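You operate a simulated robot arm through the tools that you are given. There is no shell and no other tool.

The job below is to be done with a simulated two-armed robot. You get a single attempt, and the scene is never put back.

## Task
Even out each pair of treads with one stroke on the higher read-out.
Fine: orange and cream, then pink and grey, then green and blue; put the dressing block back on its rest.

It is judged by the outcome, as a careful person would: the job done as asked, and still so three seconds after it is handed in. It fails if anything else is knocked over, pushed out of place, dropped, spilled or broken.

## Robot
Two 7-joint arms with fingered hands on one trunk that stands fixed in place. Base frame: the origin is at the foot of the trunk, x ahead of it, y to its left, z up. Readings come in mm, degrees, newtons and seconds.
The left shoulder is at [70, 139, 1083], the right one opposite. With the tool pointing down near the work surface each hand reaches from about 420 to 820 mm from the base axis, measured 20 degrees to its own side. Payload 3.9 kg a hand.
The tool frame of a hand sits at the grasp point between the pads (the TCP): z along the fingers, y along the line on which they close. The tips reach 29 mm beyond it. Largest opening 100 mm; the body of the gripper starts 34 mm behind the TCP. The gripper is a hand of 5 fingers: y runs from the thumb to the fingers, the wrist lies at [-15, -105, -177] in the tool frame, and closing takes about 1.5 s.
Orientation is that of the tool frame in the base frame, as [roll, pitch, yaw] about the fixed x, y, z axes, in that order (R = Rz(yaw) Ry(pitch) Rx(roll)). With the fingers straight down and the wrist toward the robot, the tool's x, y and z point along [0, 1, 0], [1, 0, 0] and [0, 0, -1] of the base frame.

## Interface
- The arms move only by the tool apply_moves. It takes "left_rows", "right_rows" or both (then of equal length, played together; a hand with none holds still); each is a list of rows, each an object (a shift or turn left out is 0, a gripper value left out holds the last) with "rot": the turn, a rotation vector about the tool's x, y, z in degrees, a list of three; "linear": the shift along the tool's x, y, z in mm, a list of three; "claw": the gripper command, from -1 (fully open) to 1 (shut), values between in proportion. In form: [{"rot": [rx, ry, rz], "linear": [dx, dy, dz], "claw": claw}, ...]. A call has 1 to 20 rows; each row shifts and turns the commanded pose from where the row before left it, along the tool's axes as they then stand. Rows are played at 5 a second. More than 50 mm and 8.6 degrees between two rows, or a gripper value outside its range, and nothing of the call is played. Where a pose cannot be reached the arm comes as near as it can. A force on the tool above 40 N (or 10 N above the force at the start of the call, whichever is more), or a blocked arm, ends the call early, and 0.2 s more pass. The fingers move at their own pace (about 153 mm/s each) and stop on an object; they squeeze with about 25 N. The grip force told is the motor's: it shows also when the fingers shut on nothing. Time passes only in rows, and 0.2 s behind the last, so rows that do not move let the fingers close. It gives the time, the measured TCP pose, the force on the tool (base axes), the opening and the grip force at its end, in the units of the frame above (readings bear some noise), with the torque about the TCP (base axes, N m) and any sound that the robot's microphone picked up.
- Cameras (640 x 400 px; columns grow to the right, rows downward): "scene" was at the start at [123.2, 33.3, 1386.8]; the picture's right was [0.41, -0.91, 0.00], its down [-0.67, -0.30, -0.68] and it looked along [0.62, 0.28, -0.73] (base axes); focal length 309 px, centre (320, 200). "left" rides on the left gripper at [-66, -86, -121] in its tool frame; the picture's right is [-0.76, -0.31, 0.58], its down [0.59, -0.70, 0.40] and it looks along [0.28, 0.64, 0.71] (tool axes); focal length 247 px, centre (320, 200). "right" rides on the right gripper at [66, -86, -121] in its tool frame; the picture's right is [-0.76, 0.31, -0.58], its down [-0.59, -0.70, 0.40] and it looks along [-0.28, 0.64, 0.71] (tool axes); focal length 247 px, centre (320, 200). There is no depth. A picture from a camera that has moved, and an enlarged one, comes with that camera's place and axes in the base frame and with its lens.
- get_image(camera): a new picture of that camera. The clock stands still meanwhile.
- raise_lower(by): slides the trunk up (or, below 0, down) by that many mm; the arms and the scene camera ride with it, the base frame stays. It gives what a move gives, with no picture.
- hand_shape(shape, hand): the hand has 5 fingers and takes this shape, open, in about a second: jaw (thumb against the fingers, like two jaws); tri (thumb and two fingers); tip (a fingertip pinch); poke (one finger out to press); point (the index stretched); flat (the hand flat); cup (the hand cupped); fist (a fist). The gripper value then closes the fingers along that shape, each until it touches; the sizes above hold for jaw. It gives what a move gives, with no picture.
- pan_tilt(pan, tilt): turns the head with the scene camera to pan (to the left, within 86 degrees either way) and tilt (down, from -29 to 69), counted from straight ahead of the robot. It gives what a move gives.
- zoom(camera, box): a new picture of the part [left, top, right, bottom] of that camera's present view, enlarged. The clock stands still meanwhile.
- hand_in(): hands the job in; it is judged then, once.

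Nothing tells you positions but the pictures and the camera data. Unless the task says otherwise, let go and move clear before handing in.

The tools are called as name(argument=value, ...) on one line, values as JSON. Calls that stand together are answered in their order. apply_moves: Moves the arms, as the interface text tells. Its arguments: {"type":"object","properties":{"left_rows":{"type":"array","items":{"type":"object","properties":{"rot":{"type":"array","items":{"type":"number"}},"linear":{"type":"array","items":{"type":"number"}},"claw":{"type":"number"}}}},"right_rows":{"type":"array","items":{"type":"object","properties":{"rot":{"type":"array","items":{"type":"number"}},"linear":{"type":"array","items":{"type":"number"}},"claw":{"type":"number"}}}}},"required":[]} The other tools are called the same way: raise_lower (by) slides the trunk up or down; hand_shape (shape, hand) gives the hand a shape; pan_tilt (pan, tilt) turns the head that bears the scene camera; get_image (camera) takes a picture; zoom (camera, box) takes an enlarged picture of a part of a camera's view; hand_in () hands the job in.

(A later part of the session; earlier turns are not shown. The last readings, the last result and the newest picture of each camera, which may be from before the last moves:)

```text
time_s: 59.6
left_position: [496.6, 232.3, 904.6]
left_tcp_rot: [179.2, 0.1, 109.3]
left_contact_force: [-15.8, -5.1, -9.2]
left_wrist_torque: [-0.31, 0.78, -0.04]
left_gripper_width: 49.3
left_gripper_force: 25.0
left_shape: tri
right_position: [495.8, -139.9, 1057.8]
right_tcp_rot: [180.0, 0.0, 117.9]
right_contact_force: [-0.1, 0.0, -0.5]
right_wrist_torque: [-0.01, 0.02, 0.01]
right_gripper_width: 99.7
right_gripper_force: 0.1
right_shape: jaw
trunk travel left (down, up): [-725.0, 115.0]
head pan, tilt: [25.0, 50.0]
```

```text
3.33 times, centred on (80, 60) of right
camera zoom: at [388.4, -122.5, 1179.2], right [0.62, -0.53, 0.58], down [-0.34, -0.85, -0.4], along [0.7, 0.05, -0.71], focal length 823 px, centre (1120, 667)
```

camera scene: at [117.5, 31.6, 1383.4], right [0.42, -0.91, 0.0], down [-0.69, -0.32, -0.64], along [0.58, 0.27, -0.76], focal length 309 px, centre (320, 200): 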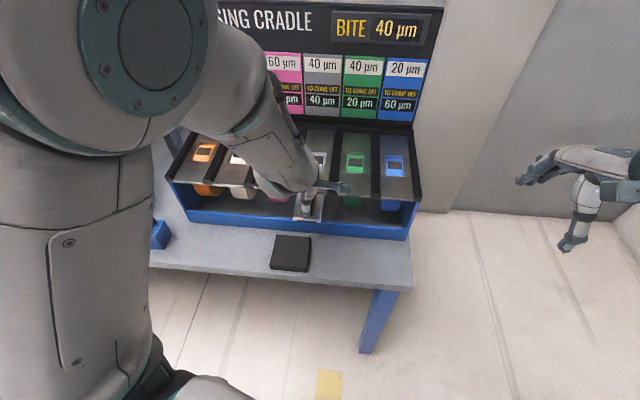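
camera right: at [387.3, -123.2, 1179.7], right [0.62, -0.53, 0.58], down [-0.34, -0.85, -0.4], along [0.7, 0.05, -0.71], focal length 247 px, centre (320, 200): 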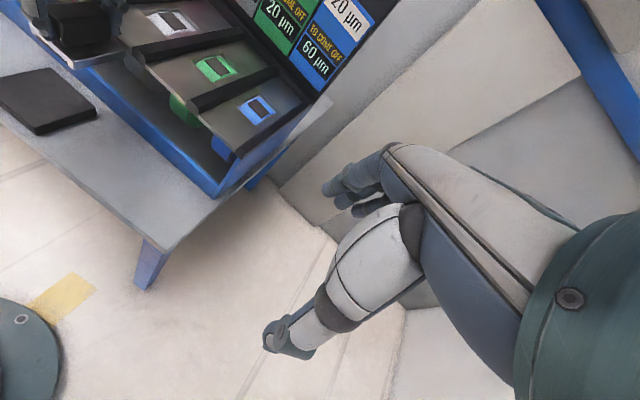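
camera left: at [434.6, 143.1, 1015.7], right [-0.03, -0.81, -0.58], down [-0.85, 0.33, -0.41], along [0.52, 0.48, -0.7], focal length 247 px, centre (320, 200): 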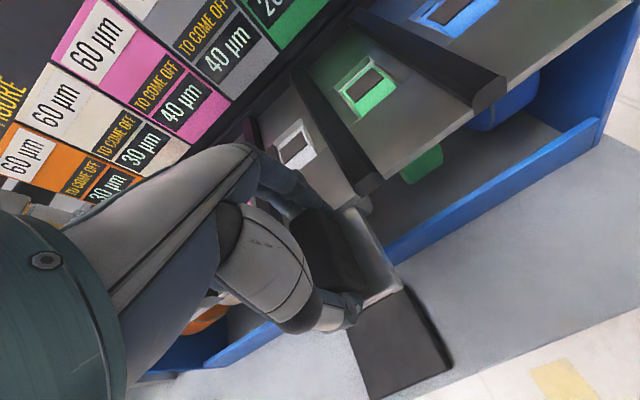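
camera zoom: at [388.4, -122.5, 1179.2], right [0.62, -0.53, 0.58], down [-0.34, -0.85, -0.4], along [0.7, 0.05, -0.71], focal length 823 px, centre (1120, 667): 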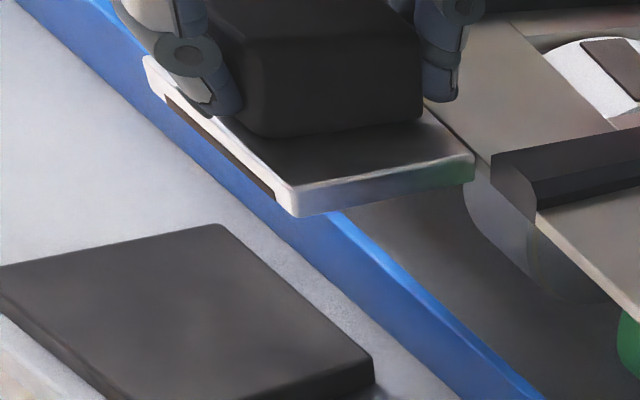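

The block's far face is rubbing the deck's front edge. I'll try backing off a few mm along the lane direction.

apply_moves(left_rows=[{"linear": [0, -3, 0]}, {"linear": [0, -3, 0]}, {}])

zoom(camera="left", box=[250, 120, 480, 360])

```text
time_s: 60.4
left_position: [494.0, 232.1, 905.3]
left_tcp_rot: [179.1, 0.1, 109.2]
left_contact_force: [-3.5, -0.5, -3.2]
left_wrist_torque: [0.0, 0.12, -0.01]
left_gripper_width: 50.0
left_gripper_force: 24.6
left_shape: tri
right_position: [496.6, -137.6, 1058.0]
right_tcp_rot: [-180.0, 0.0, 118.1]
right_contact_force: [0.6, 0.2, -0.4]
right_wrist_torque: [0.0, 0.01, 0.02]
right_gripper_width: 99.7
right_gripper_force: 0.0
right_shape: jaw
trunk travel left (down, up): [-725.0, 115.0]
head pan, tilt: [25.0, 50.0]
```

```text
1.67 times, centred on (365, 240) of left
camera zoom: at [433.5, 142.2, 1024.6], right [-0.03, -0.81, -0.58], down [-0.85, 0.32, -0.41], along [0.52, 0.48, -0.7], focal length 412 px, centre (245, 133)
```

zoom: 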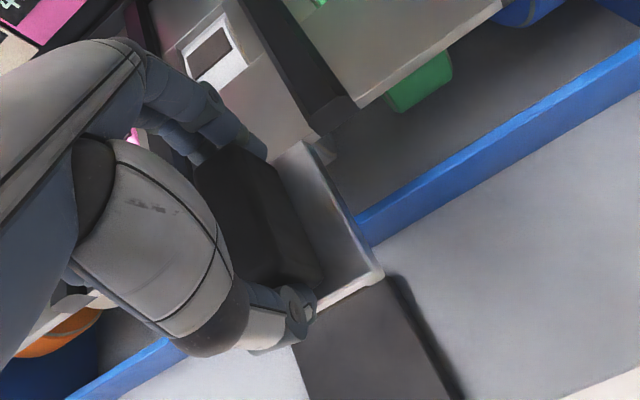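

apply_moves(left_rows=[{"linear": [0, -4, 0]}, {"linear": [0, -4, 0]}, {}])

apply_moves(left_rows=[{"linear": [0, 0, -4]}, {"linear": [0, 0, -8]}, {"linear": [0, 0, -20]}, {"linear": [0, 0, -20]}, {}])

get_image(camera="scene")

zoom(camera="left", box=[250, 120, 480, 360])

zoom(camera="right", box=[0, 0, 160, 120])

```text
time_s: 61.2
left_position: [486.0, 230.3, 904.2]
left_tcp_rot: [179.2, 0.2, 109.3]
left_contact_force: [0.5, -0.4, -4.3]
left_wrist_torque: [0.02, 0.0, 0.02]
left_gripper_width: 50.7
left_gripper_force: 24.9
left_shape: tri
right_position: [497.7, -137.4, 1057.8]
right_tcp_rot: [-179.9, 0.0, 117.9]
right_contact_force: [-0.4, 0.3, 0.7]
right_wrist_torque: [-0.03, 0.0, -0.01]
right_gripper_width: 99.6
right_gripper_force: 0.0
right_shape: jaw
trunk travel left (down, up): [-725.0, 115.0]
head pan, tilt: [25.0, 50.0]
```

```text
time_s: 62.4
left_position: [485.6, 230.3, 933.1]
left_tcp_rot: [179.2, 0.2, 109.3]
left_contact_force: [0.5, -0.2, -5.2]
left_wrist_torque: [0.02, -0.01, 0.02]
left_gripper_width: 50.8
left_gripper_force: 25.4
left_shape: tri
left hand out of reach, approached as far as the arm can: row 4
right_position: [497.7, -138.7, 1057.1]
right_tcp_rot: [179.9, -0.1, 118.0]
right_contact_force: [-1.0, 0.1, 0.2]
right_wrist_torque: [0.01, 0.01, 0.02]
right_gripper_width: 99.9
right_gripper_force: 0.1
right_shape: jaw
trunk travel left (down, up): [-725.0, 115.0]
head pan, tilt: [25.0, 50.0]
```

```text
taken
camera scene: at [121.0, 33.2, 1383.0], right [0.42, -0.91, 0.0], down [-0.69, -0.32, -0.64], along [0.58, 0.27, -0.77], focal length 309 px, centre (320, 200)
```

scene: 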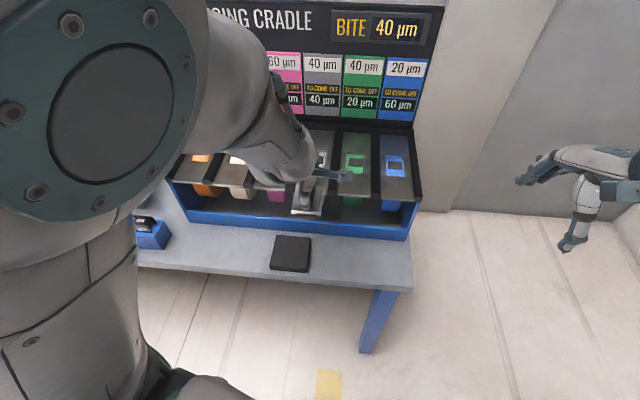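

```text
1.67 times, centred on (365, 240) of left
camera zoom: at [424.5, 139.5, 1053.2], right [-0.03, -0.81, -0.58], down [-0.85, 0.32, -0.41], along [0.52, 0.48, -0.7], focal length 412 px, centre (245, 133)
```

zoom: 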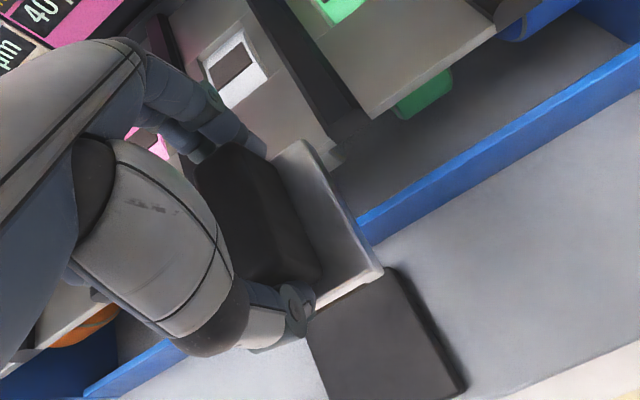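

```text
3.33 times, centred on (80, 60) of right
camera zoom: at [390.3, -121.9, 1178.7], right [0.63, -0.52, 0.58], down [-0.34, -0.85, -0.4], along [0.7, 0.05, -0.71], focal length 823 px, centre (1120, 667)
```

zoom: 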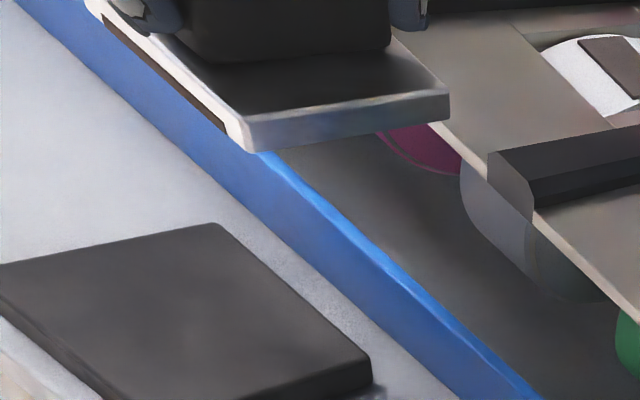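

The block is free again and still held, but the arm is folded up with its elbow high. Raising the trunk will lift everything clear and give the arm more room, so I'll do that and check the grip.

raise_lower(by=115)

get_image(camera="scene")

get_image(camera="left")

get_image(camera="right")

```text
time_s: 63.9
left_position: [485.6, 229.8, 1048.6]
left_tcp_rot: [179.2, 0.3, 109.3]
left_contact_force: [-0.8, -0.3, -4.2]
left_wrist_torque: [0.0, 0.0, -0.01]
left_gripper_width: 51.1
left_gripper_force: 24.5
left_shape: tri
right_position: [496.6, -138.6, 1172.5]
right_tcp_rot: [180.0, 0.0, 118.0]
right_contact_force: [-0.2, 0.1, 0.1]
right_wrist_torque: [-0.02, -0.02, 0.0]
right_gripper_width: 99.8
right_gripper_force: 0.1
right_shape: jaw
trunk travel left (down, up): [-840.0, 0.0]
head pan, tilt: [25.0, 50.0]
```

```text
taken
camera scene: at [121.5, 33.3, 1497.9], right [0.42, -0.91, 0.0], down [-0.69, -0.32, -0.64], along [0.58, 0.27, -0.77], focal length 309 px, centre (320, 200)
```

scene: 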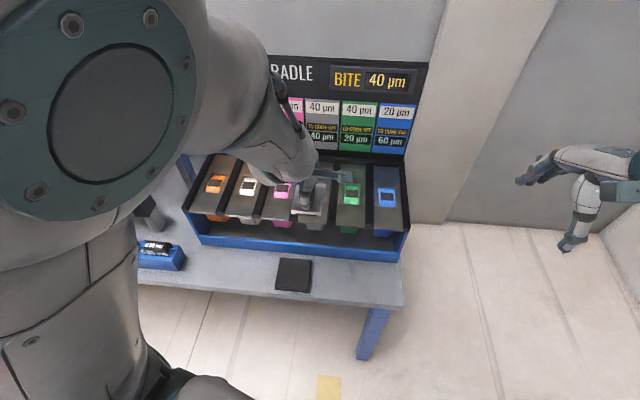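

```text
taken
camera left: at [424.9, 139.6, 1167.9], right [-0.03, -0.81, -0.58], down [-0.85, 0.32, -0.41], along [0.52, 0.48, -0.7], focal length 247 px, centre (320, 200)
```

left: 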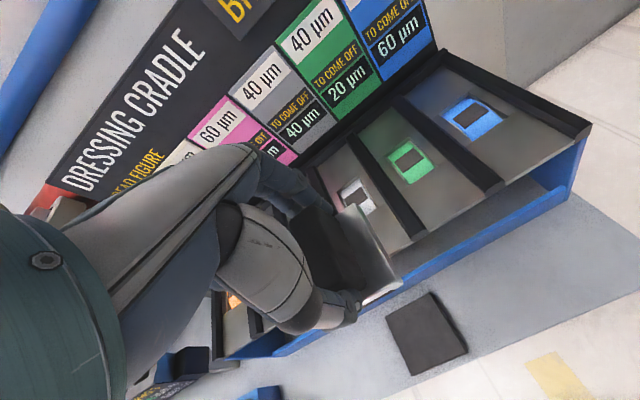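

```text
taken
camera right: at [390.7, -121.8, 1293.5], right [0.63, -0.52, 0.58], down [-0.34, -0.85, -0.4], along [0.7, 0.05, -0.71], focal length 247 px, centre (320, 200)
```

right: 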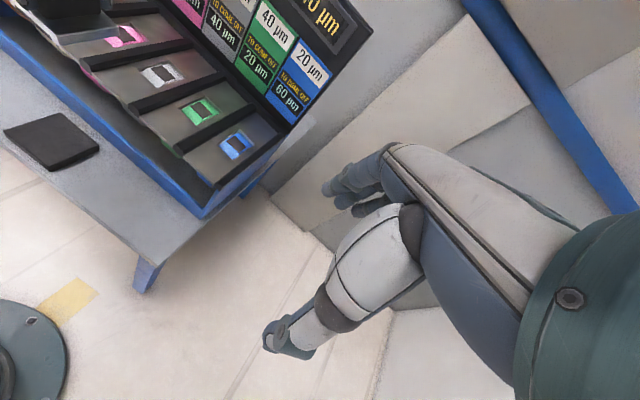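

apply_moves(left_rows=[{"rot": [0.8, 0.3, 0]}, {}, {}])

zoom(camera="left", box=[250, 100, 480, 340])

zoom(camera="scene", box=[230, 140, 390, 260])

zoom(camera="right", box=[0, 0, 160, 100])

```text
time_s: 64.7
left_position: [485.6, 229.7, 1048.7]
left_tcp_rot: [-180.0, 0.0, 109.2]
left_contact_force: [-0.5, 0.3, -3.9]
left_wrist_torque: [0.03, 0.0, -0.03]
left_gripper_width: 50.9
left_gripper_force: 24.5
left_shape: tri
right_position: [497.8, -138.7, 1171.9]
right_tcp_rot: [180.0, 0.0, 118.1]
right_contact_force: [0.3, -0.2, 0.0]
right_wrist_torque: [0.02, 0.01, 0.04]
right_gripper_width: 99.9
right_gripper_force: 0.1
right_shape: jaw
trunk travel left (down, up): [-840.0, 0.0]
head pan, tilt: [25.0, 50.0]
```

```text
1.67 times, centred on (365, 220) of left
camera zoom: at [426.2, 139.5, 1168.5], right [-0.04, -0.81, -0.58], down [-0.86, 0.33, -0.4], along [0.51, 0.48, -0.71], focal length 412 px, centre (245, 167)
```

zoom: 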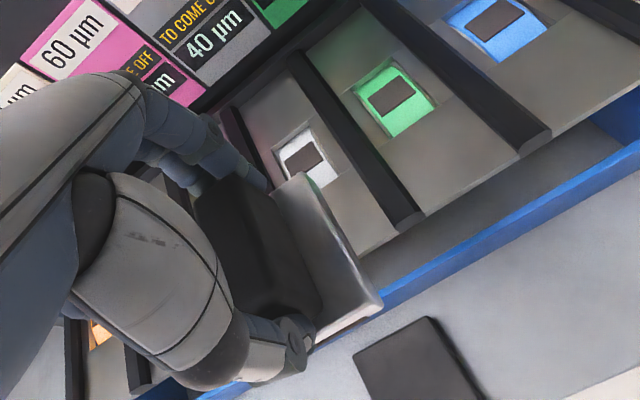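

```text
3.33 times, centred on (310, 200) of scene
camera zoom: at [121.3, 33.4, 1498.0], right [0.42, -0.91, 0.0], down [-0.69, -0.32, -0.64], along [0.58, 0.27, -0.77], focal length 1031 px, centre (353, 200)
```

zoom: 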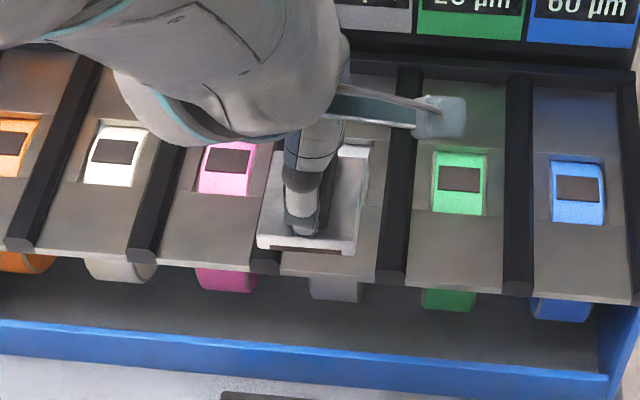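

```text
4.00 times, centred on (80, 50) of right
camera zoom: at [390.5, -121.7, 1293.6], right [0.63, -0.52, 0.58], down [-0.34, -0.85, -0.4], along [0.7, 0.05, -0.71], focal length 988 px, centre (1280, 800)
```

zoom: 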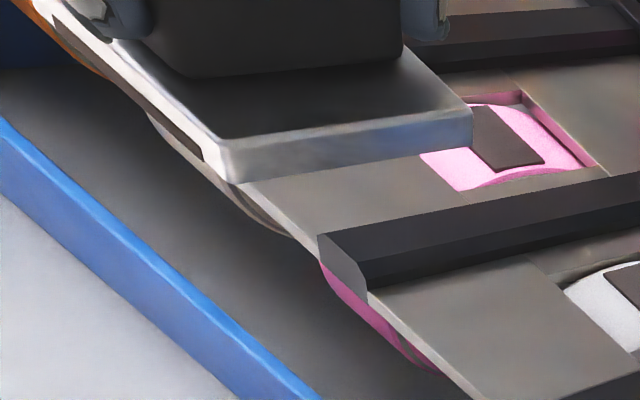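

The block is still level in the grip, but it sits about 6 mm nearer the robot than before, and I'll allow for that. The cradle hasn't moved. The right hand needs more clearance before I go to the blue lane, so I'll turn it and move it further right.

apply_moves(right_rows=[{"rot": [0, 0, 8]}, {"rot": [0, 0, 8]}, {"rot": [0, 0, 8]}, {"rot": [0, 0, 8]}, {"rot": [0, 0, 8]}, {"rot": [0, 0, 8]}, {"rot": [0, 0, 8]}, {"linear": [-35, 19, 0]}, {"linear": [-35, 19, 0]}, {"linear": [-35, 19, 0]}, {"linear": [-35, 19, 0]}, {"linear": [-35, 19, 0]}, {}])

get_image(camera="scene")

get_image(camera="right")

```text
time_s: 67.5
left_position: [484.5, 231.5, 1048.2]
left_tcp_rot: [-180.0, -0.1, 109.3]
left_contact_force: [-0.4, 1.0, -4.3]
left_wrist_torque: [-0.02, -0.01, 0.0]
left_gripper_width: 50.8
left_gripper_force: 25.0
left_shape: tri
right_position: [499.7, -335.9, 1174.1]
right_tcp_rot: [179.8, 0.2, 62.0]
right_contact_force: [-0.2, -0.4, 0.7]
right_wrist_torque: [-0.01, 0.02, -0.02]
right_gripper_width: 100.0
right_gripper_force: 0.0
right_shape: jaw
trunk travel left (down, up): [-840.0, 0.0]
head pan, tilt: [25.0, 50.0]
```

```text
taken
camera scene: at [121.3, 35.1, 1497.9], right [0.42, -0.91, 0.0], down [-0.69, -0.32, -0.64], along [0.58, 0.27, -0.77], focal length 309 px, centre (320, 200)
```

scene: 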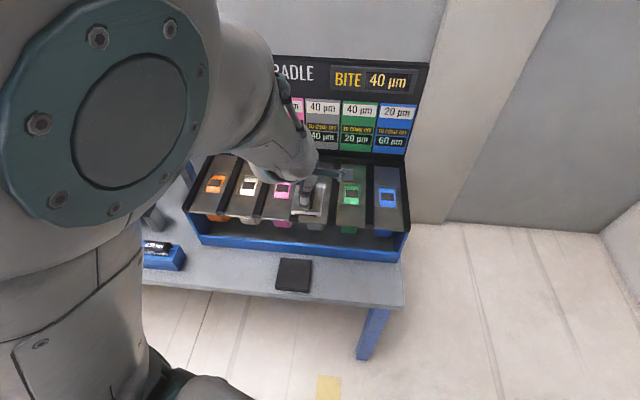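

```text
taken
camera right: at [454.1, -239.1, 1294.8], right [-0.08, -0.81, 0.58], down [-0.9, -0.19, -0.4], along [0.43, -0.55, -0.71], focal length 247 px, centre (320, 200)
```

right: 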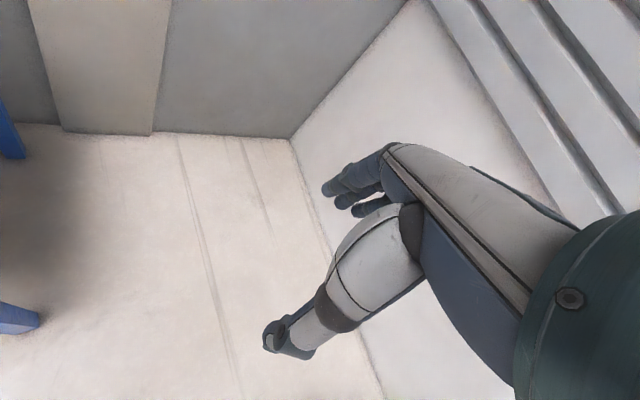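

Right arm is clear. Now I'll carry the block over the blue lane entry, staying high.

apply_moves(left_rows=[{"linear": [-27, 12.1, 0]}, {"linear": [-27, 12.1, 0]}, {"linear": [-27, 12.1, 0]}, {"linear": [-27, 12.1, 0]}, {"linear": [-27, 12.1, 0]}, {"linear": [-27, 12.1, 0]}, {"linear": [-28, 12.1, 0]}, {"linear": [0, 0, 25]}, {"linear": [0, 0, 25]}, {"linear": [0, 0, 20]}, {}, {}])

get_image(camera="scene")

get_image(camera="left")

zoom(camera="left", box=[250, 100, 480, 340])

```text
time_s: 70.1
left_position: [633.6, 91.5, 981.8]
left_tcp_rot: [-178.8, 2.4, 111.8]
left_contact_force: [-0.4, -0.6, -4.5]
left_wrist_torque: [0.0, 0.01, 0.0]
left_gripper_width: 51.1
left_gripper_force: 24.8
left_shape: tri
right_position: [499.3, -336.5, 1173.6]
right_tcp_rot: [-179.9, 0.0, 62.0]
right_contact_force: [0.2, 0.5, 1.6]
right_wrist_torque: [0.0, 0.02, 0.01]
right_gripper_width: 99.7
right_gripper_force: 0.0
right_shape: jaw
trunk travel left (down, up): [-840.0, 0.0]
head pan, tilt: [25.0, 50.0]
```

```text
taken
camera scene: at [121.6, 33.2, 1497.9], right [0.42, -0.91, 0.0], down [-0.69, -0.32, -0.64], along [0.58, 0.27, -0.77], focal length 309 px, centre (320, 200)
```

scene: 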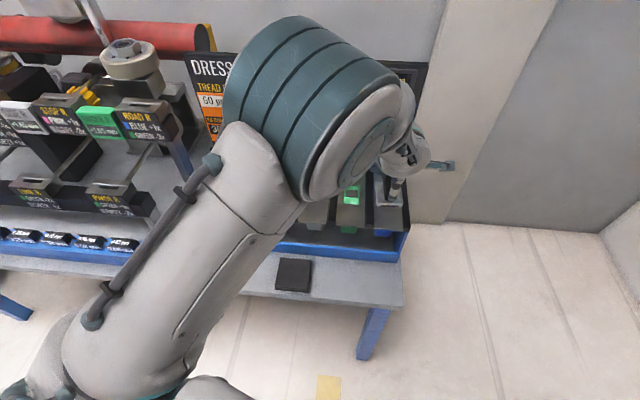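

```text
taken
camera left: at [580.0, 5.4, 1106.4], right [-0.01, -0.84, -0.54], down [-0.87, 0.27, -0.41], along [0.49, 0.47, -0.74], focal length 247 px, centre (320, 200)
```

left: 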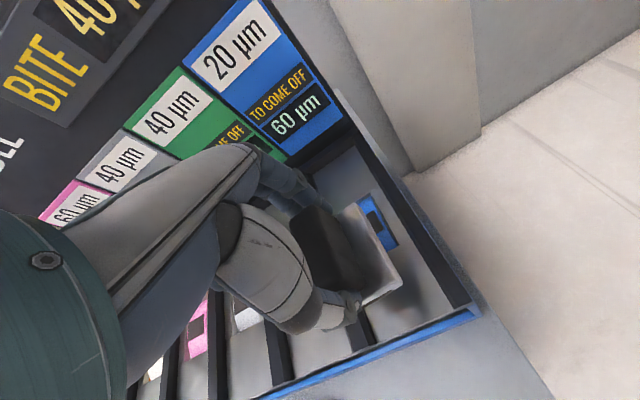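

```text
1.67 times, centred on (365, 220) of left
camera zoom: at [580.0, 5.4, 1106.4], right [-0.01, -0.84, -0.54], down [-0.87, 0.27, -0.41], along [0.49, 0.47, -0.74], focal length 412 px, centre (245, 167)
```

zoom: 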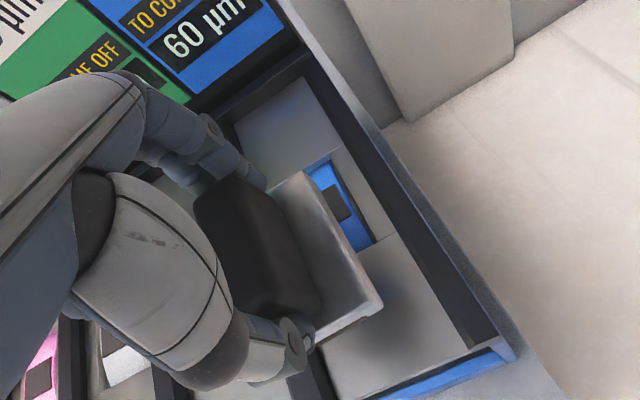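

The arm is still settling into this posture. I'll wait a moment and re-read.

apply_moves(left_rows=[{}, {}, {}, {}, {}])

get_image(camera="scene")

```text
time_s: 71.3
left_position: [632.4, 90.9, 980.3]
left_tcp_rot: [-178.7, 2.2, 111.8]
left_contact_force: [-0.3, 0.0, -4.7]
left_wrist_torque: [0.06, -0.04, 0.02]
left_gripper_width: 51.1
left_gripper_force: 25.2
left_shape: tri
right_position: [499.4, -338.7, 1173.4]
right_tcp_rot: [180.0, -0.1, 62.0]
right_contact_force: [0.0, -1.4, 0.3]
right_wrist_torque: [0.05, 0.01, -0.03]
right_gripper_width: 99.7
right_gripper_force: 0.0
right_shape: jaw
trunk travel left (down, up): [-840.0, 0.0]
head pan, tilt: [25.0, 50.0]
```

```text
taken
camera scene: at [121.6, 33.1, 1497.9], right [0.42, -0.91, 0.0], down [-0.69, -0.32, -0.64], along [0.58, 0.27, -0.77], focal length 309 px, centre (320, 200)
```

scene: 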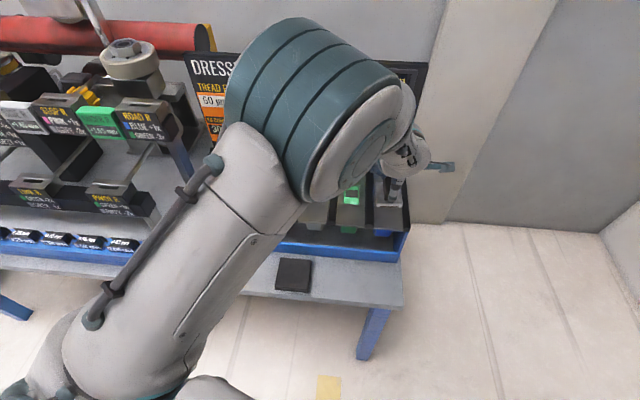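

The hand holds a steady offset from the commanded pose, so some joint is at its limit in this elbow-high posture. I'll back out the way I came, keep high, then swing left over the orange side to coax the elbow back outward.

apply_moves(left_rows=[{"linear": [0, 0, -25]}, {"linear": [0, 0, -25]}, {"linear": [0, 0, -20]}, {}, {}])

get_image(camera="scene")

```text
time_s: 72.1
left_position: [602.2, 89.9, 962.4]
left_tcp_rot: [-171.2, -2.3, 110.6]
left_contact_force: [0.3, -0.1, -4.6]
left_wrist_torque: [0.01, -0.03, 0.02]
left_gripper_width: 51.3
left_gripper_force: 25.0
left_shape: tri
right_position: [498.8, -337.0, 1173.0]
right_tcp_rot: [180.0, 0.0, 62.0]
right_contact_force: [-0.6, 0.2, -0.8]
right_wrist_torque: [-0.01, 0.0, -0.03]
right_gripper_width: 99.5
right_gripper_force: 0.0
right_shape: jaw
trunk travel left (down, up): [-840.0, 0.0]
head pan, tilt: [25.0, 50.0]
stopped in row 4 (left hand): the arm was blocked; the commanded pose is now the measured one
```

```text
taken
camera scene: at [121.4, 33.5, 1498.0], right [0.42, -0.91, 0.0], down [-0.69, -0.32, -0.64], along [0.58, 0.27, -0.77], focal length 309 px, centre (320, 200)
```

scene: 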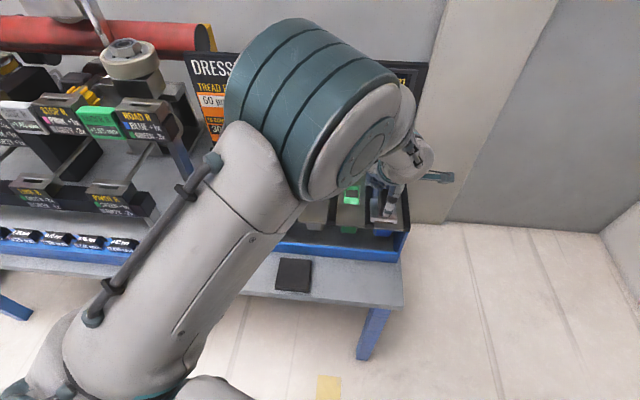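

The arm is blocked in this posture. The block is still clear of the rails, so I'll back out in small steps along the path I came in on.

apply_moves(left_rows=[{"linear": [17, -6, -8], "rot": [-1, 0, 0]}, {"linear": [17, -6, -8], "rot": [-1, 0, 0]}, {}])

get_image(camera="scene")

get_image(camera="left")

```text
time_s: 72.9
left_position: [582.0, 126.1, 974.4]
left_tcp_rot: [-172.1, -1.3, 112.1]
left_contact_force: [0.4, -0.8, -4.4]
left_wrist_torque: [0.01, -0.04, 0.0]
left_gripper_width: 51.2
left_gripper_force: 25.2
left_shape: tri
right_position: [500.0, -337.5, 1173.3]
right_tcp_rot: [-180.0, -0.1, 62.0]
right_contact_force: [0.1, -0.6, 0.0]
right_wrist_torque: [-0.01, 0.01, -0.04]
right_gripper_width: 99.7
right_gripper_force: 0.0
right_shape: jaw
trunk travel left (down, up): [-840.0, 0.0]
head pan, tilt: [25.0, 50.0]
```

```text
taken
camera scene: at [121.9, 32.5, 1497.9], right [0.42, -0.91, 0.0], down [-0.69, -0.32, -0.64], along [0.58, 0.27, -0.77], focal length 309 px, centre (320, 200)
```

scene: 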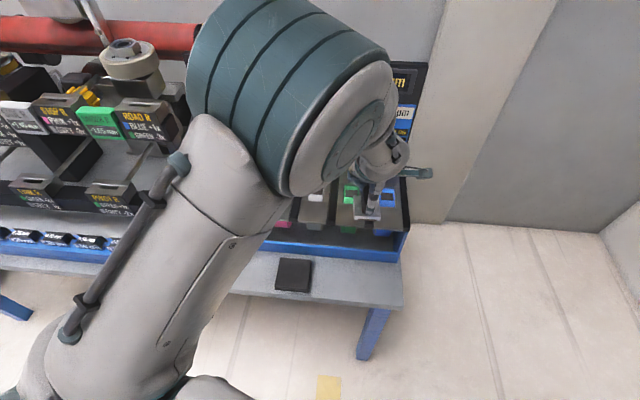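

```text
taken
camera left: at [545.2, 36.8, 1103.9], right [-0.08, -0.83, -0.55], down [-0.92, 0.27, -0.28], along [0.38, 0.48, -0.79], focal length 247 px, centre (320, 200)
```

left: 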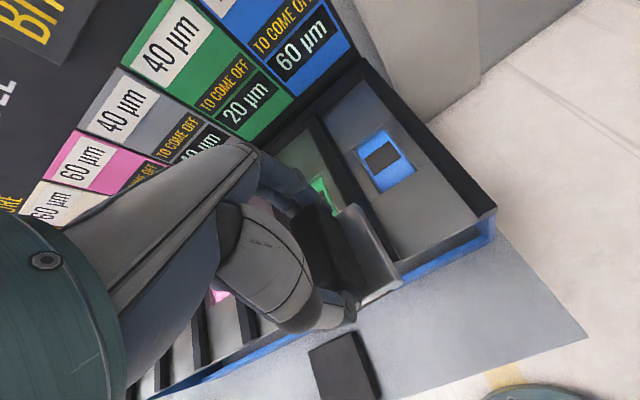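

Tracking works again. I'll carry on sliding left above the rails, levelling the hand as I go.

apply_moves(left_rows=[{"linear": [28, 0, -6], "rot": [-1, 0, 0]}, {"linear": [28, 0, -6], "rot": [-1, 0, 0]}, {"linear": [28, 0, -4], "rot": [-1, 0, 0]}, {"linear": [28, 0, -4], "rot": [-1, 0, 0]}, {}])

get_image(camera="scene")

```text
time_s: 74.1
left_position: [544.6, 222.0, 1005.8]
left_tcp_rot: [-177.4, -2.5, 110.3]
left_contact_force: [0.5, -0.1, -3.2]
left_wrist_torque: [0.01, 0.0, 0.0]
left_gripper_width: 51.5
left_gripper_force: 24.8
left_shape: tri
right_position: [499.7, -338.3, 1172.7]
right_tcp_rot: [-180.0, 0.0, 61.9]
right_contact_force: [0.5, 0.0, -0.7]
right_wrist_torque: [-0.02, 0.0, -0.01]
right_gripper_width: 99.7
right_gripper_force: 0.1
right_shape: jaw
trunk travel left (down, up): [-840.0, 0.0]
head pan, tilt: [25.0, 50.0]
```

```text
taken
camera scene: at [121.6, 32.1, 1498.0], right [0.42, -0.91, 0.0], down [-0.69, -0.32, -0.64], along [0.58, 0.27, -0.77], focal length 309 px, centre (320, 200)
```

scene: 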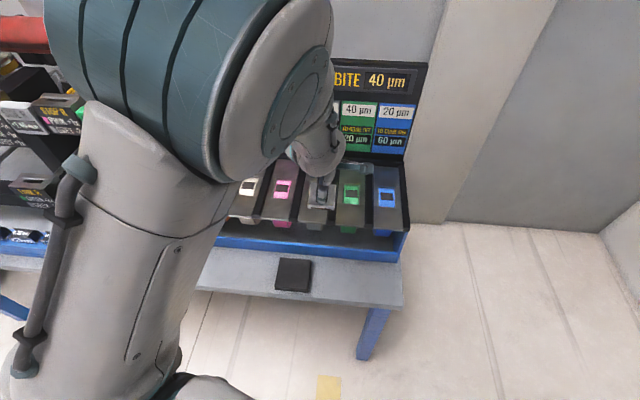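

apply_moves(left_rows=[{"rot": [-2.6, -2.5, 0]}, {"linear": [29.6, 13, 0]}, {"linear": [29.6, 13, 0]}, {"linear": [29.6, 13, 0]}, {"linear": [29.6, 13, 0]}, {"linear": [29.6, 13, 0]}, {"linear": [29.6, 13, 0]}, {"linear": [29.6, 13, 0]}, {"linear": [29.6, 13, 0]}, {}])

get_image(camera="scene")

```text
time_s: 76.3
left_position: [557.3, 479.3, 1005.1]
left_tcp_rot: [-179.9, 0.0, 110.4]
left_contact_force: [-0.7, 0.7, -3.8]
left_wrist_torque: [0.05, -0.03, 0.02]
left_gripper_width: 51.1
left_gripper_force: 24.6
left_shape: tri
right_position: [498.7, -338.1, 1172.9]
right_tcp_rot: [-179.9, 0.1, 61.9]
right_contact_force: [0.4, 0.4, -0.4]
right_wrist_torque: [-0.03, -0.02, -0.03]
right_gripper_width: 99.9
right_gripper_force: 0.1
right_shape: jaw
trunk travel left (down, up): [-840.0, 0.0]
head pan, tilt: [25.0, 50.0]
```

```text
taken
camera scene: at [121.4, 32.3, 1498.0], right [0.42, -0.91, 0.0], down [-0.69, -0.32, -0.64], along [0.58, 0.27, -0.77], focal length 309 px, centre (320, 200)
```

scene: 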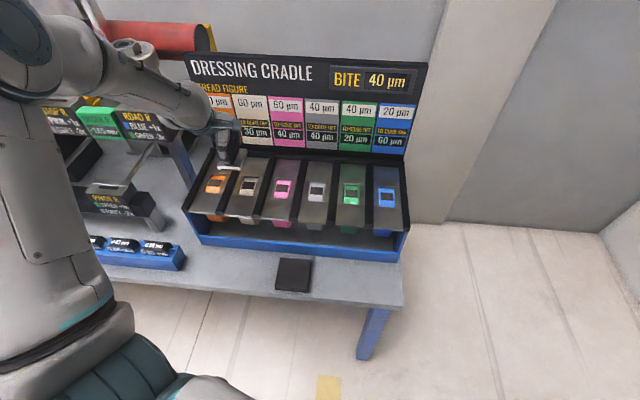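

Clear view now: cream 30, pink 40 = grey 40, green 20, blue 60, bite 40. The blue lane suits the right arm much better, so I'll set the block back on its rest with the left hand and finish blue with the right. First I'll restore the left arm's elbow-out posture, as in the first pick-up.

apply_moves(left_rows=[{"linear": [0, -30, 0]}, {"linear": [0, -30, 0]}, {"linear": [0, -30, 0]}, {"linear": [0, -30, 0]}, {"rot": [0, 0, 8.2]}, {"rot": [0, 0, 8.2]}, {"rot": [0, 0, 8.2]}, {"rot": [0, 0, 8.2]}, {"rot": [0, 0, 8.2]}, {"rot": [0, 0, 8.2]}, {"rot": [0, 0, 8.2]}, {"rot": [0, 0, 8.2]}, {}])

get_image(camera="scene")

```text
time_s: 79.1
left_position: [446.0, 437.1, 1006.8]
left_tcp_rot: [179.7, -0.5, 48.4]
left_contact_force: [0.8, 0.1, -4.9]
left_wrist_torque: [0.02, 0.03, -0.01]
left_gripper_width: 51.2
left_gripper_force: 25.2
left_shape: tri
left hand out of reach, approached as far as the arm can: row 5
right_position: [498.4, -337.4, 1173.7]
right_tcp_rot: [180.0, 0.1, 62.0]
right_contact_force: [-0.3, -0.2, -0.2]
right_wrist_torque: [-0.02, -0.05, -0.03]
right_gripper_width: 99.8
right_gripper_force: 0.1
right_shape: jaw
trunk travel left (down, up): [-840.0, 0.0]
head pan, tilt: [25.0, 50.0]
```

```text
taken
camera scene: at [121.0, 33.3, 1498.0], right [0.42, -0.91, 0.0], down [-0.69, -0.32, -0.64], along [0.58, 0.27, -0.77], focal length 309 px, centre (320, 200)
```

scene: 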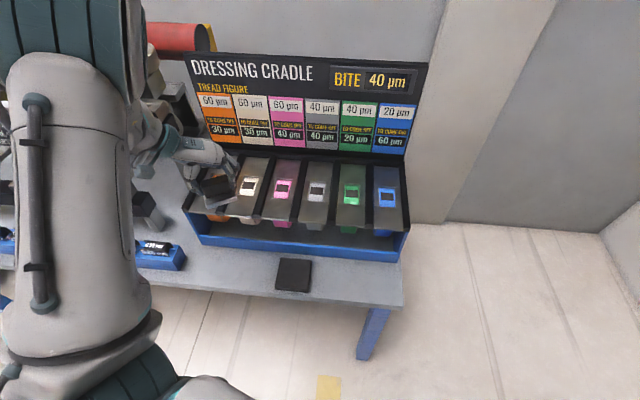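

apply_moves(left_rows=[{"rot": [0.3, -0.5, 8.2]}, {"rot": [0, 0, 8.2]}, {"rot": [0, 0, 8.2]}, {"rot": [0, 0, 4.2]}, {}])

get_image(camera="scene")

```text
time_s: 80.3
left_position: [446.0, 436.7, 1006.1]
left_tcp_rot: [-179.9, -0.1, 19.6]
left_contact_force: [-0.2, -0.1, -3.9]
left_wrist_torque: [-0.01, -0.02, 0.03]
left_gripper_width: 51.0
left_gripper_force: 24.8
left_shape: tri
right_position: [498.7, -337.5, 1172.7]
right_tcp_rot: [-180.0, -0.1, 62.1]
right_contact_force: [-0.5, -0.4, -0.1]
right_wrist_torque: [0.0, 0.0, -0.01]
right_gripper_width: 99.9
right_gripper_force: 0.0
right_shape: jaw
trunk travel left (down, up): [-840.0, 0.0]
head pan, tilt: [25.0, 50.0]
```

```text
taken
camera scene: at [121.0, 33.5, 1498.0], right [0.42, -0.91, 0.0], down [-0.69, -0.32, -0.64], along [0.58, 0.27, -0.77], focal length 309 px, centre (320, 200)
```

scene: 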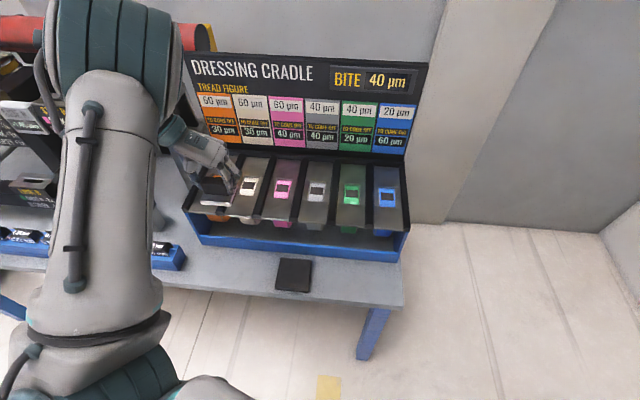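

apply_moves(left_rows=[{"linear": [-9.8, 27.5, 0]}, {"linear": [-9.8, 27.5, 0]}, {"linear": [-9.8, 27.5, 0]}, {"linear": [-9.8, 27.5, 0]}, {"linear": [-9.8, 27.5, 0]}, {"linear": [-9.8, 27.5, 0]}, {}])

get_image(camera="scene")

```text
time_s: 81.9
left_position: [446.7, 265.4, 1007.4]
left_tcp_rot: [-180.0, 0.0, 19.6]
left_contact_force: [-0.6, 0.5, -3.6]
left_wrist_torque: [-0.01, 0.01, -0.01]
left_gripper_width: 51.2
left_gripper_force: 25.4
left_shape: tri
right_position: [499.4, -336.2, 1173.0]
right_tcp_rot: [-180.0, 0.0, 62.0]
right_contact_force: [-0.1, -0.3, 0.3]
right_wrist_torque: [0.0, 0.03, -0.01]
right_gripper_width: 100.0
right_gripper_force: 0.0
right_shape: jaw
trunk travel left (down, up): [-840.0, 0.0]
head pan, tilt: [25.0, 50.0]
```

```text
taken
camera scene: at [121.4, 34.2, 1497.9], right [0.42, -0.91, 0.0], down [-0.69, -0.32, -0.64], along [0.58, 0.27, -0.77], focal length 309 px, centre (320, 200)
```

scene: 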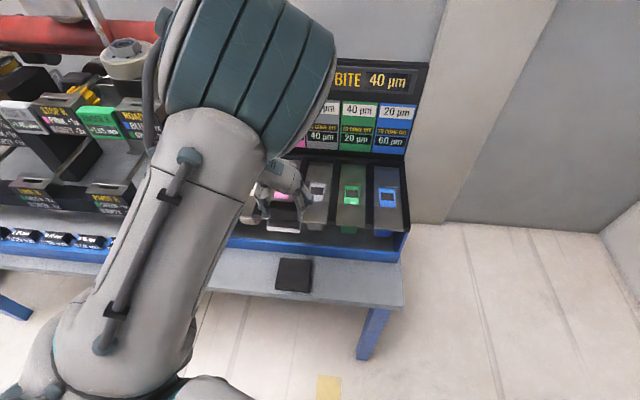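

The elbow is still high. With the trunk raised, turning the hand lower down keeps the wrist far enough from the shoulder, so I'll descend to z≈830 here (clear of the deck front) and then turn back to the lane direction.

apply_moves(left_rows=[{"linear": [0, 0, 30]}, {"linear": [0, 0, 30]}, {"linear": [0, 0, 30]}, {"linear": [0, 0, 30]}, {"linear": [0, 0, 30]}, {"linear": [0, 0, 25]}, {}])

get_image(camera="scene")

get_image(camera="left")

```text
time_s: 83.5
left_position: [448.1, 263.0, 831.3]
left_tcp_rot: [-179.9, -0.1, 19.7]
left_contact_force: [-0.3, 0.4, -4.2]
left_wrist_torque: [0.02, 0.0, 0.02]
left_gripper_width: 51.2
left_gripper_force: 25.0
left_shape: tri
right_position: [498.2, -338.1, 1173.7]
right_tcp_rot: [-180.0, 0.0, 62.0]
right_contact_force: [-0.1, -0.4, 0.8]
right_wrist_torque: [-0.03, 0.01, 0.0]
right_gripper_width: 99.6
right_gripper_force: 0.1
right_shape: jaw
trunk travel left (down, up): [-840.0, 0.0]
head pan, tilt: [25.0, 50.0]
```

```text
taken
camera scene: at [120.8, 33.1, 1498.0], right [0.42, -0.91, 0.0], down [-0.69, -0.32, -0.64], along [0.58, 0.27, -0.77], focal length 309 px, centre (320, 200)
```

scene: 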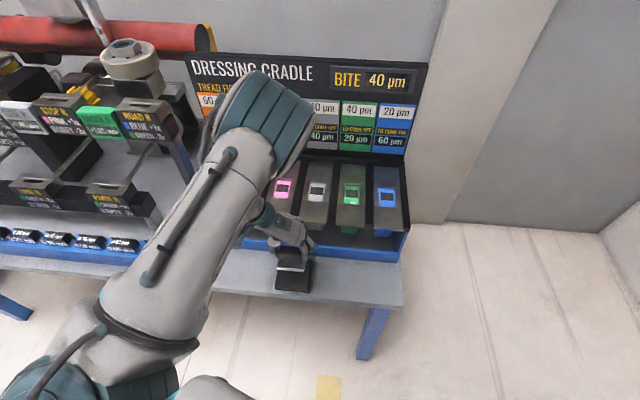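

```text
taken
camera left: at [357.3, 321.4, 950.7], right [-0.82, 0.03, -0.58], down [0.32, 0.86, -0.4], along [0.48, -0.51, -0.71], focal length 247 px, centre (320, 200)
```

left: 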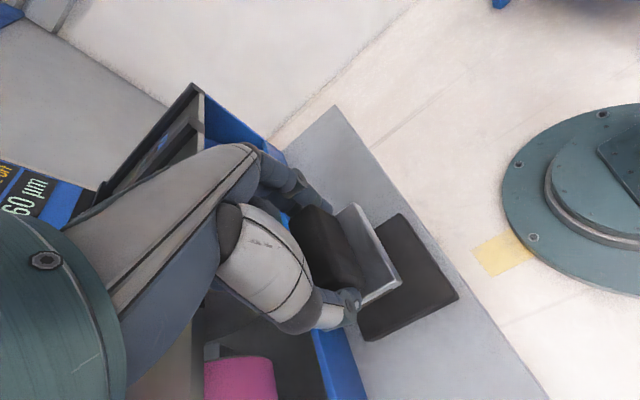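

apply_moves(left_rows=[{"rot": [0, 0, -8.2]}, {"rot": [0, 0, -8.2]}, {"rot": [0, 0, -8.2]}, {"rot": [0, 0, -8.2]}, {"rot": [0, 0, -8.2]}, {}])

apply_moves(left_rows=[{"rot": [0, 0, -8.2]}, {"rot": [0, 0, -8.2]}, {"rot": [0, 0, -8.2]}, {"rot": [0, 0, -8.2]}, {"rot": [0, 0, -8.2]}, {"rot": [0, 0, -7.3]}, {}])

get_image(camera="scene")

get_image(camera="left")

```text
time_s: 84.9
left_position: [446.7, 261.7, 829.9]
left_tcp_rot: [180.0, -0.1, 60.7]
left_contact_force: [0.9, 0.4, -3.9]
left_wrist_torque: [-0.02, 0.02, -0.01]
left_gripper_width: 50.9
left_gripper_force: 24.9
left_shape: tri
right_position: [499.5, -337.6, 1173.7]
right_tcp_rot: [-180.0, -0.1, 62.1]
right_contact_force: [-0.1, 0.6, -0.2]
right_wrist_torque: [0.02, 0.01, 0.02]
right_gripper_width: 99.5
right_gripper_force: 0.1
right_shape: jaw
trunk travel left (down, up): [-840.0, 0.0]
head pan, tilt: [25.0, 50.0]
```

```text
time_s: 86.5
left_position: [445.9, 263.3, 830.0]
left_tcp_rot: [179.9, 0.0, 109.0]
left_contact_force: [-0.3, 0.4, -3.4]
left_wrist_torque: [-0.04, -0.03, 0.02]
left_gripper_width: 51.2
left_gripper_force: 25.3
left_shape: tri
right_position: [499.0, -336.2, 1173.6]
right_tcp_rot: [-179.9, -0.1, 61.9]
right_contact_force: [-0.1, -0.1, 0.1]
right_wrist_torque: [0.02, -0.02, 0.03]
right_gripper_width: 99.8
right_gripper_force: 0.0
right_shape: jaw
trunk travel left (down, up): [-840.0, 0.0]
head pan, tilt: [25.0, 50.0]
```

```text
taken
camera scene: at [121.3, 33.7, 1498.0], right [0.42, -0.91, 0.0], down [-0.69, -0.32, -0.64], along [0.58, 0.27, -0.77], focal length 309 px, centre (320, 200)
```

scene: 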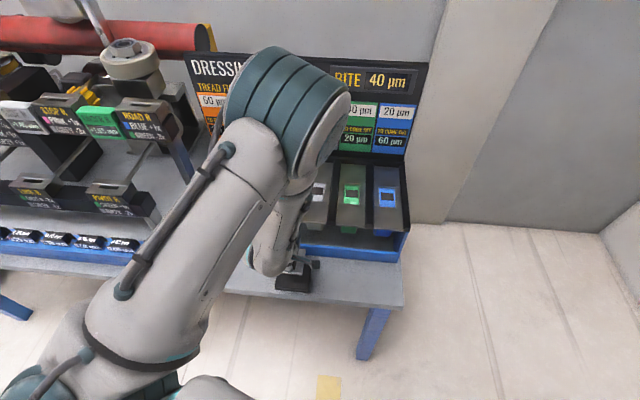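

```text
taken
camera left: at [387.2, 172.6, 950.4], right [-0.04, -0.81, -0.58], down [-0.86, 0.33, -0.4], along [0.51, 0.48, -0.71], focal length 247 px, centre (320, 200)
```

left: 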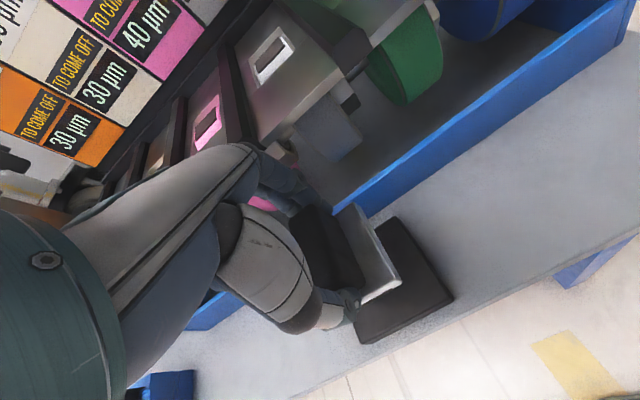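

The left hand tracks well here at yaw 109. I'll zoom in to line the block up with the pad before setting it down.

zoom(camera="left", box=[280, 180, 480, 360])

```text
2.22 times, centred on (380, 270) of left
camera zoom: at [387.2, 172.6, 950.4], right [-0.04, -0.81, -0.58], down [-0.86, 0.33, -0.4], along [0.51, 0.48, -0.71], focal length 549 px, centre (187, 44)
```

zoom: 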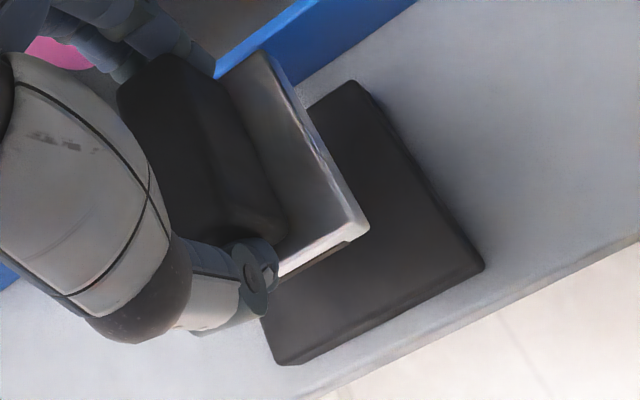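

Block and pad positions agree with the originals. I'll nudge 3 mm forward, trim the yaw, and lower onto the pad, slowly at the end.

apply_moves(left_rows=[{"linear": [0, 3.3, 0], "rot": [0, 0, 1.2]}, {"linear": [0, 0, 16]}, {"linear": [0, 0, 16]}, {"linear": [0, 0, 14]}, {"linear": [0, 0, 4]}, {}, {}])

zoom(camera="left", box=[280, 180, 480, 360])

```text
time_s: 88.1
left_position: [448.9, 263.7, 781.2]
left_tcp_rot: [179.9, -0.1, 108.0]
left_contact_force: [0.4, 0.3, -4.3]
left_wrist_torque: [-0.02, -0.01, 0.02]
left_gripper_width: 51.2
left_gripper_force: 25.0
left_shape: tri
right_position: [499.8, -336.9, 1172.6]
right_tcp_rot: [-180.0, 0.0, 62.1]
right_contact_force: [0.5, 0.1, -0.3]
right_wrist_torque: [-0.04, 0.0, -0.03]
right_gripper_width: 99.9
right_gripper_force: 0.0
right_shape: jaw
trunk travel left (down, up): [-840.0, 0.0]
head pan, tilt: [25.0, 50.0]
```

```text
2.22 times, centred on (380, 270) of left
camera zoom: at [388.3, 175.1, 901.0], right [-0.06, -0.81, -0.58], down [-0.85, 0.35, -0.4], along [0.52, 0.47, -0.71], focal length 549 px, centre (187, 44)
```

zoom: 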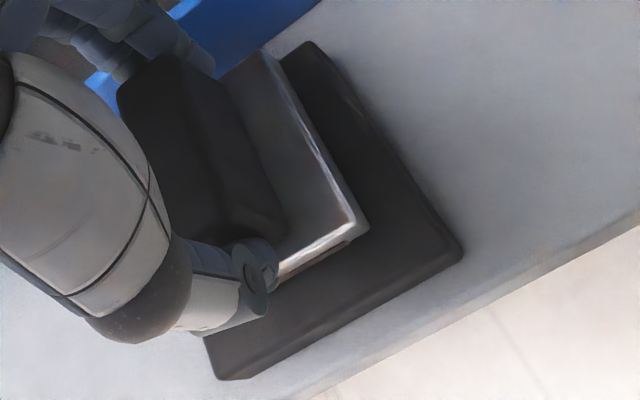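

apply_moves(left_rows=[{"linear": [0, 0, 2]}, {"linear": [0, 0, 2]}, {"linear": [0, 0, 1]}, {}])

apply_moves(left_rows=[{"linear": [0, 0, 1]}, {"linear": [0, 0, 1]}, {}])

```text
time_s: 89.1
left_position: [450.8, 262.8, 774.2]
left_tcp_rot: [180.0, -0.1, 107.8]
left_contact_force: [0.8, -0.2, -4.7]
left_wrist_torque: [-0.01, -0.01, 0.0]
left_gripper_width: 51.1
left_gripper_force: 24.7
left_shape: tri
right_position: [498.9, -337.6, 1173.2]
right_tcp_rot: [180.0, 0.1, 62.1]
right_contact_force: [-0.5, 0.3, -0.1]
right_wrist_torque: [-0.03, 0.03, 0.0]
right_gripper_width: 100.0
right_gripper_force: 0.1
right_shape: jaw
trunk travel left (down, up): [-840.0, 0.0]
head pan, tilt: [25.0, 50.0]
```

```text
time_s: 89.9
left_position: [449.7, 263.5, 773.0]
left_tcp_rot: [-180.0, -0.1, 107.8]
left_contact_force: [0.0, -0.1, -4.9]
left_wrist_torque: [-0.01, -0.04, 0.0]
left_gripper_width: 51.1
left_gripper_force: 25.0
left_shape: tri
right_position: [499.2, -337.3, 1172.7]
right_tcp_rot: [-180.0, 0.0, 62.1]
right_contact_force: [0.0, 0.1, 0.1]
right_wrist_torque: [0.03, 0.01, 0.02]
right_gripper_width: 99.6
right_gripper_force: 0.1
right_shape: jaw
trunk travel left (down, up): [-840.0, 0.0]
head pan, tilt: [25.0, 50.0]
```

apply_moves(left_rows=[{"linear": [0, 0, 1]}, {"linear": [0, 0, 1]}, {}])

apply_moves(left_rows=[{"linear": [0, 0, 1]}, {"linear": [0, 0, 1]}, {}])

```text
time_s: 90.7
left_position: [450.6, 262.5, 771.2]
left_tcp_rot: [179.9, -0.1, 107.9]
left_contact_force: [1.2, 1.0, 0.5]
left_wrist_torque: [0.01, 0.12, -0.02]
left_gripper_width: 51.5
left_gripper_force: 24.3
left_shape: tri
right_position: [498.2, -337.9, 1173.3]
right_tcp_rot: [-180.0, -0.1, 61.9]
right_contact_force: [0.0, 0.3, -0.3]
right_wrist_torque: [-0.01, 0.01, 0.03]
right_gripper_width: 100.0
right_gripper_force: 0.0
right_shape: jaw
trunk travel left (down, up): [-840.0, 0.0]
head pan, tilt: [25.0, 50.0]
```

```text
time_s: 91.5
left_position: [448.8, 262.2, 771.1]
left_tcp_rot: [179.8, -0.1, 107.8]
left_contact_force: [1.7, -0.6, 9.8]
left_wrist_torque: [-0.08, 0.16, -0.01]
left_gripper_width: 51.9
left_gripper_force: 24.9
left_shape: tri
right_position: [498.6, -338.2, 1174.4]
right_tcp_rot: [-180.0, -0.1, 62.0]
right_contact_force: [0.0, -0.3, 0.0]
right_wrist_torque: [-0.01, -0.05, 0.03]
right_gripper_width: 99.7
right_gripper_force: 0.1
right_shape: jaw
trunk travel left (down, up): [-840.0, 0.0]
head pan, tilt: [25.0, 50.0]
```

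Contact with the pad at z≈771, the same height as the original seat. I'll ease off, open, and check.

apply_moves(left_rows=[{"linear": [0, 0, -1]}, {"claw": 0.3}, {"claw": 0}, {"claw": -0.5}, {"claw": -1}, {}, {}, {}])

zoom(camera="left", box=[280, 180, 480, 360])

```text
time_s: 93.3
left_position: [449.4, 263.8, 771.9]
left_tcp_rot: [179.8, -0.1, 107.8]
left_contact_force: [0.7, -0.1, -0.5]
left_wrist_torque: [0.02, -0.01, 0.0]
left_gripper_width: 99.8
left_gripper_force: 0.0
left_shape: tri
right_position: [498.0, -336.8, 1174.4]
right_tcp_rot: [-179.9, -0.1, 62.0]
right_contact_force: [0.1, 0.3, 0.1]
right_wrist_torque: [-0.02, -0.01, -0.01]
right_gripper_width: 99.4
right_gripper_force: 0.0
right_shape: jaw
trunk travel left (down, up): [-840.0, 0.0]
head pan, tilt: [25.0, 50.0]
```

```text
2.22 times, centred on (380, 270) of left
camera zoom: at [388.9, 174.2, 891.6], right [-0.06, -0.81, -0.58], down [-0.85, 0.35, -0.4], along [0.52, 0.47, -0.71], focal length 549 px, centre (187, 44)
```

zoom: 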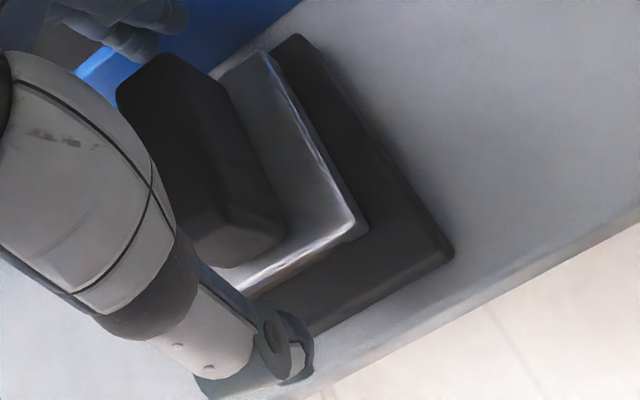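

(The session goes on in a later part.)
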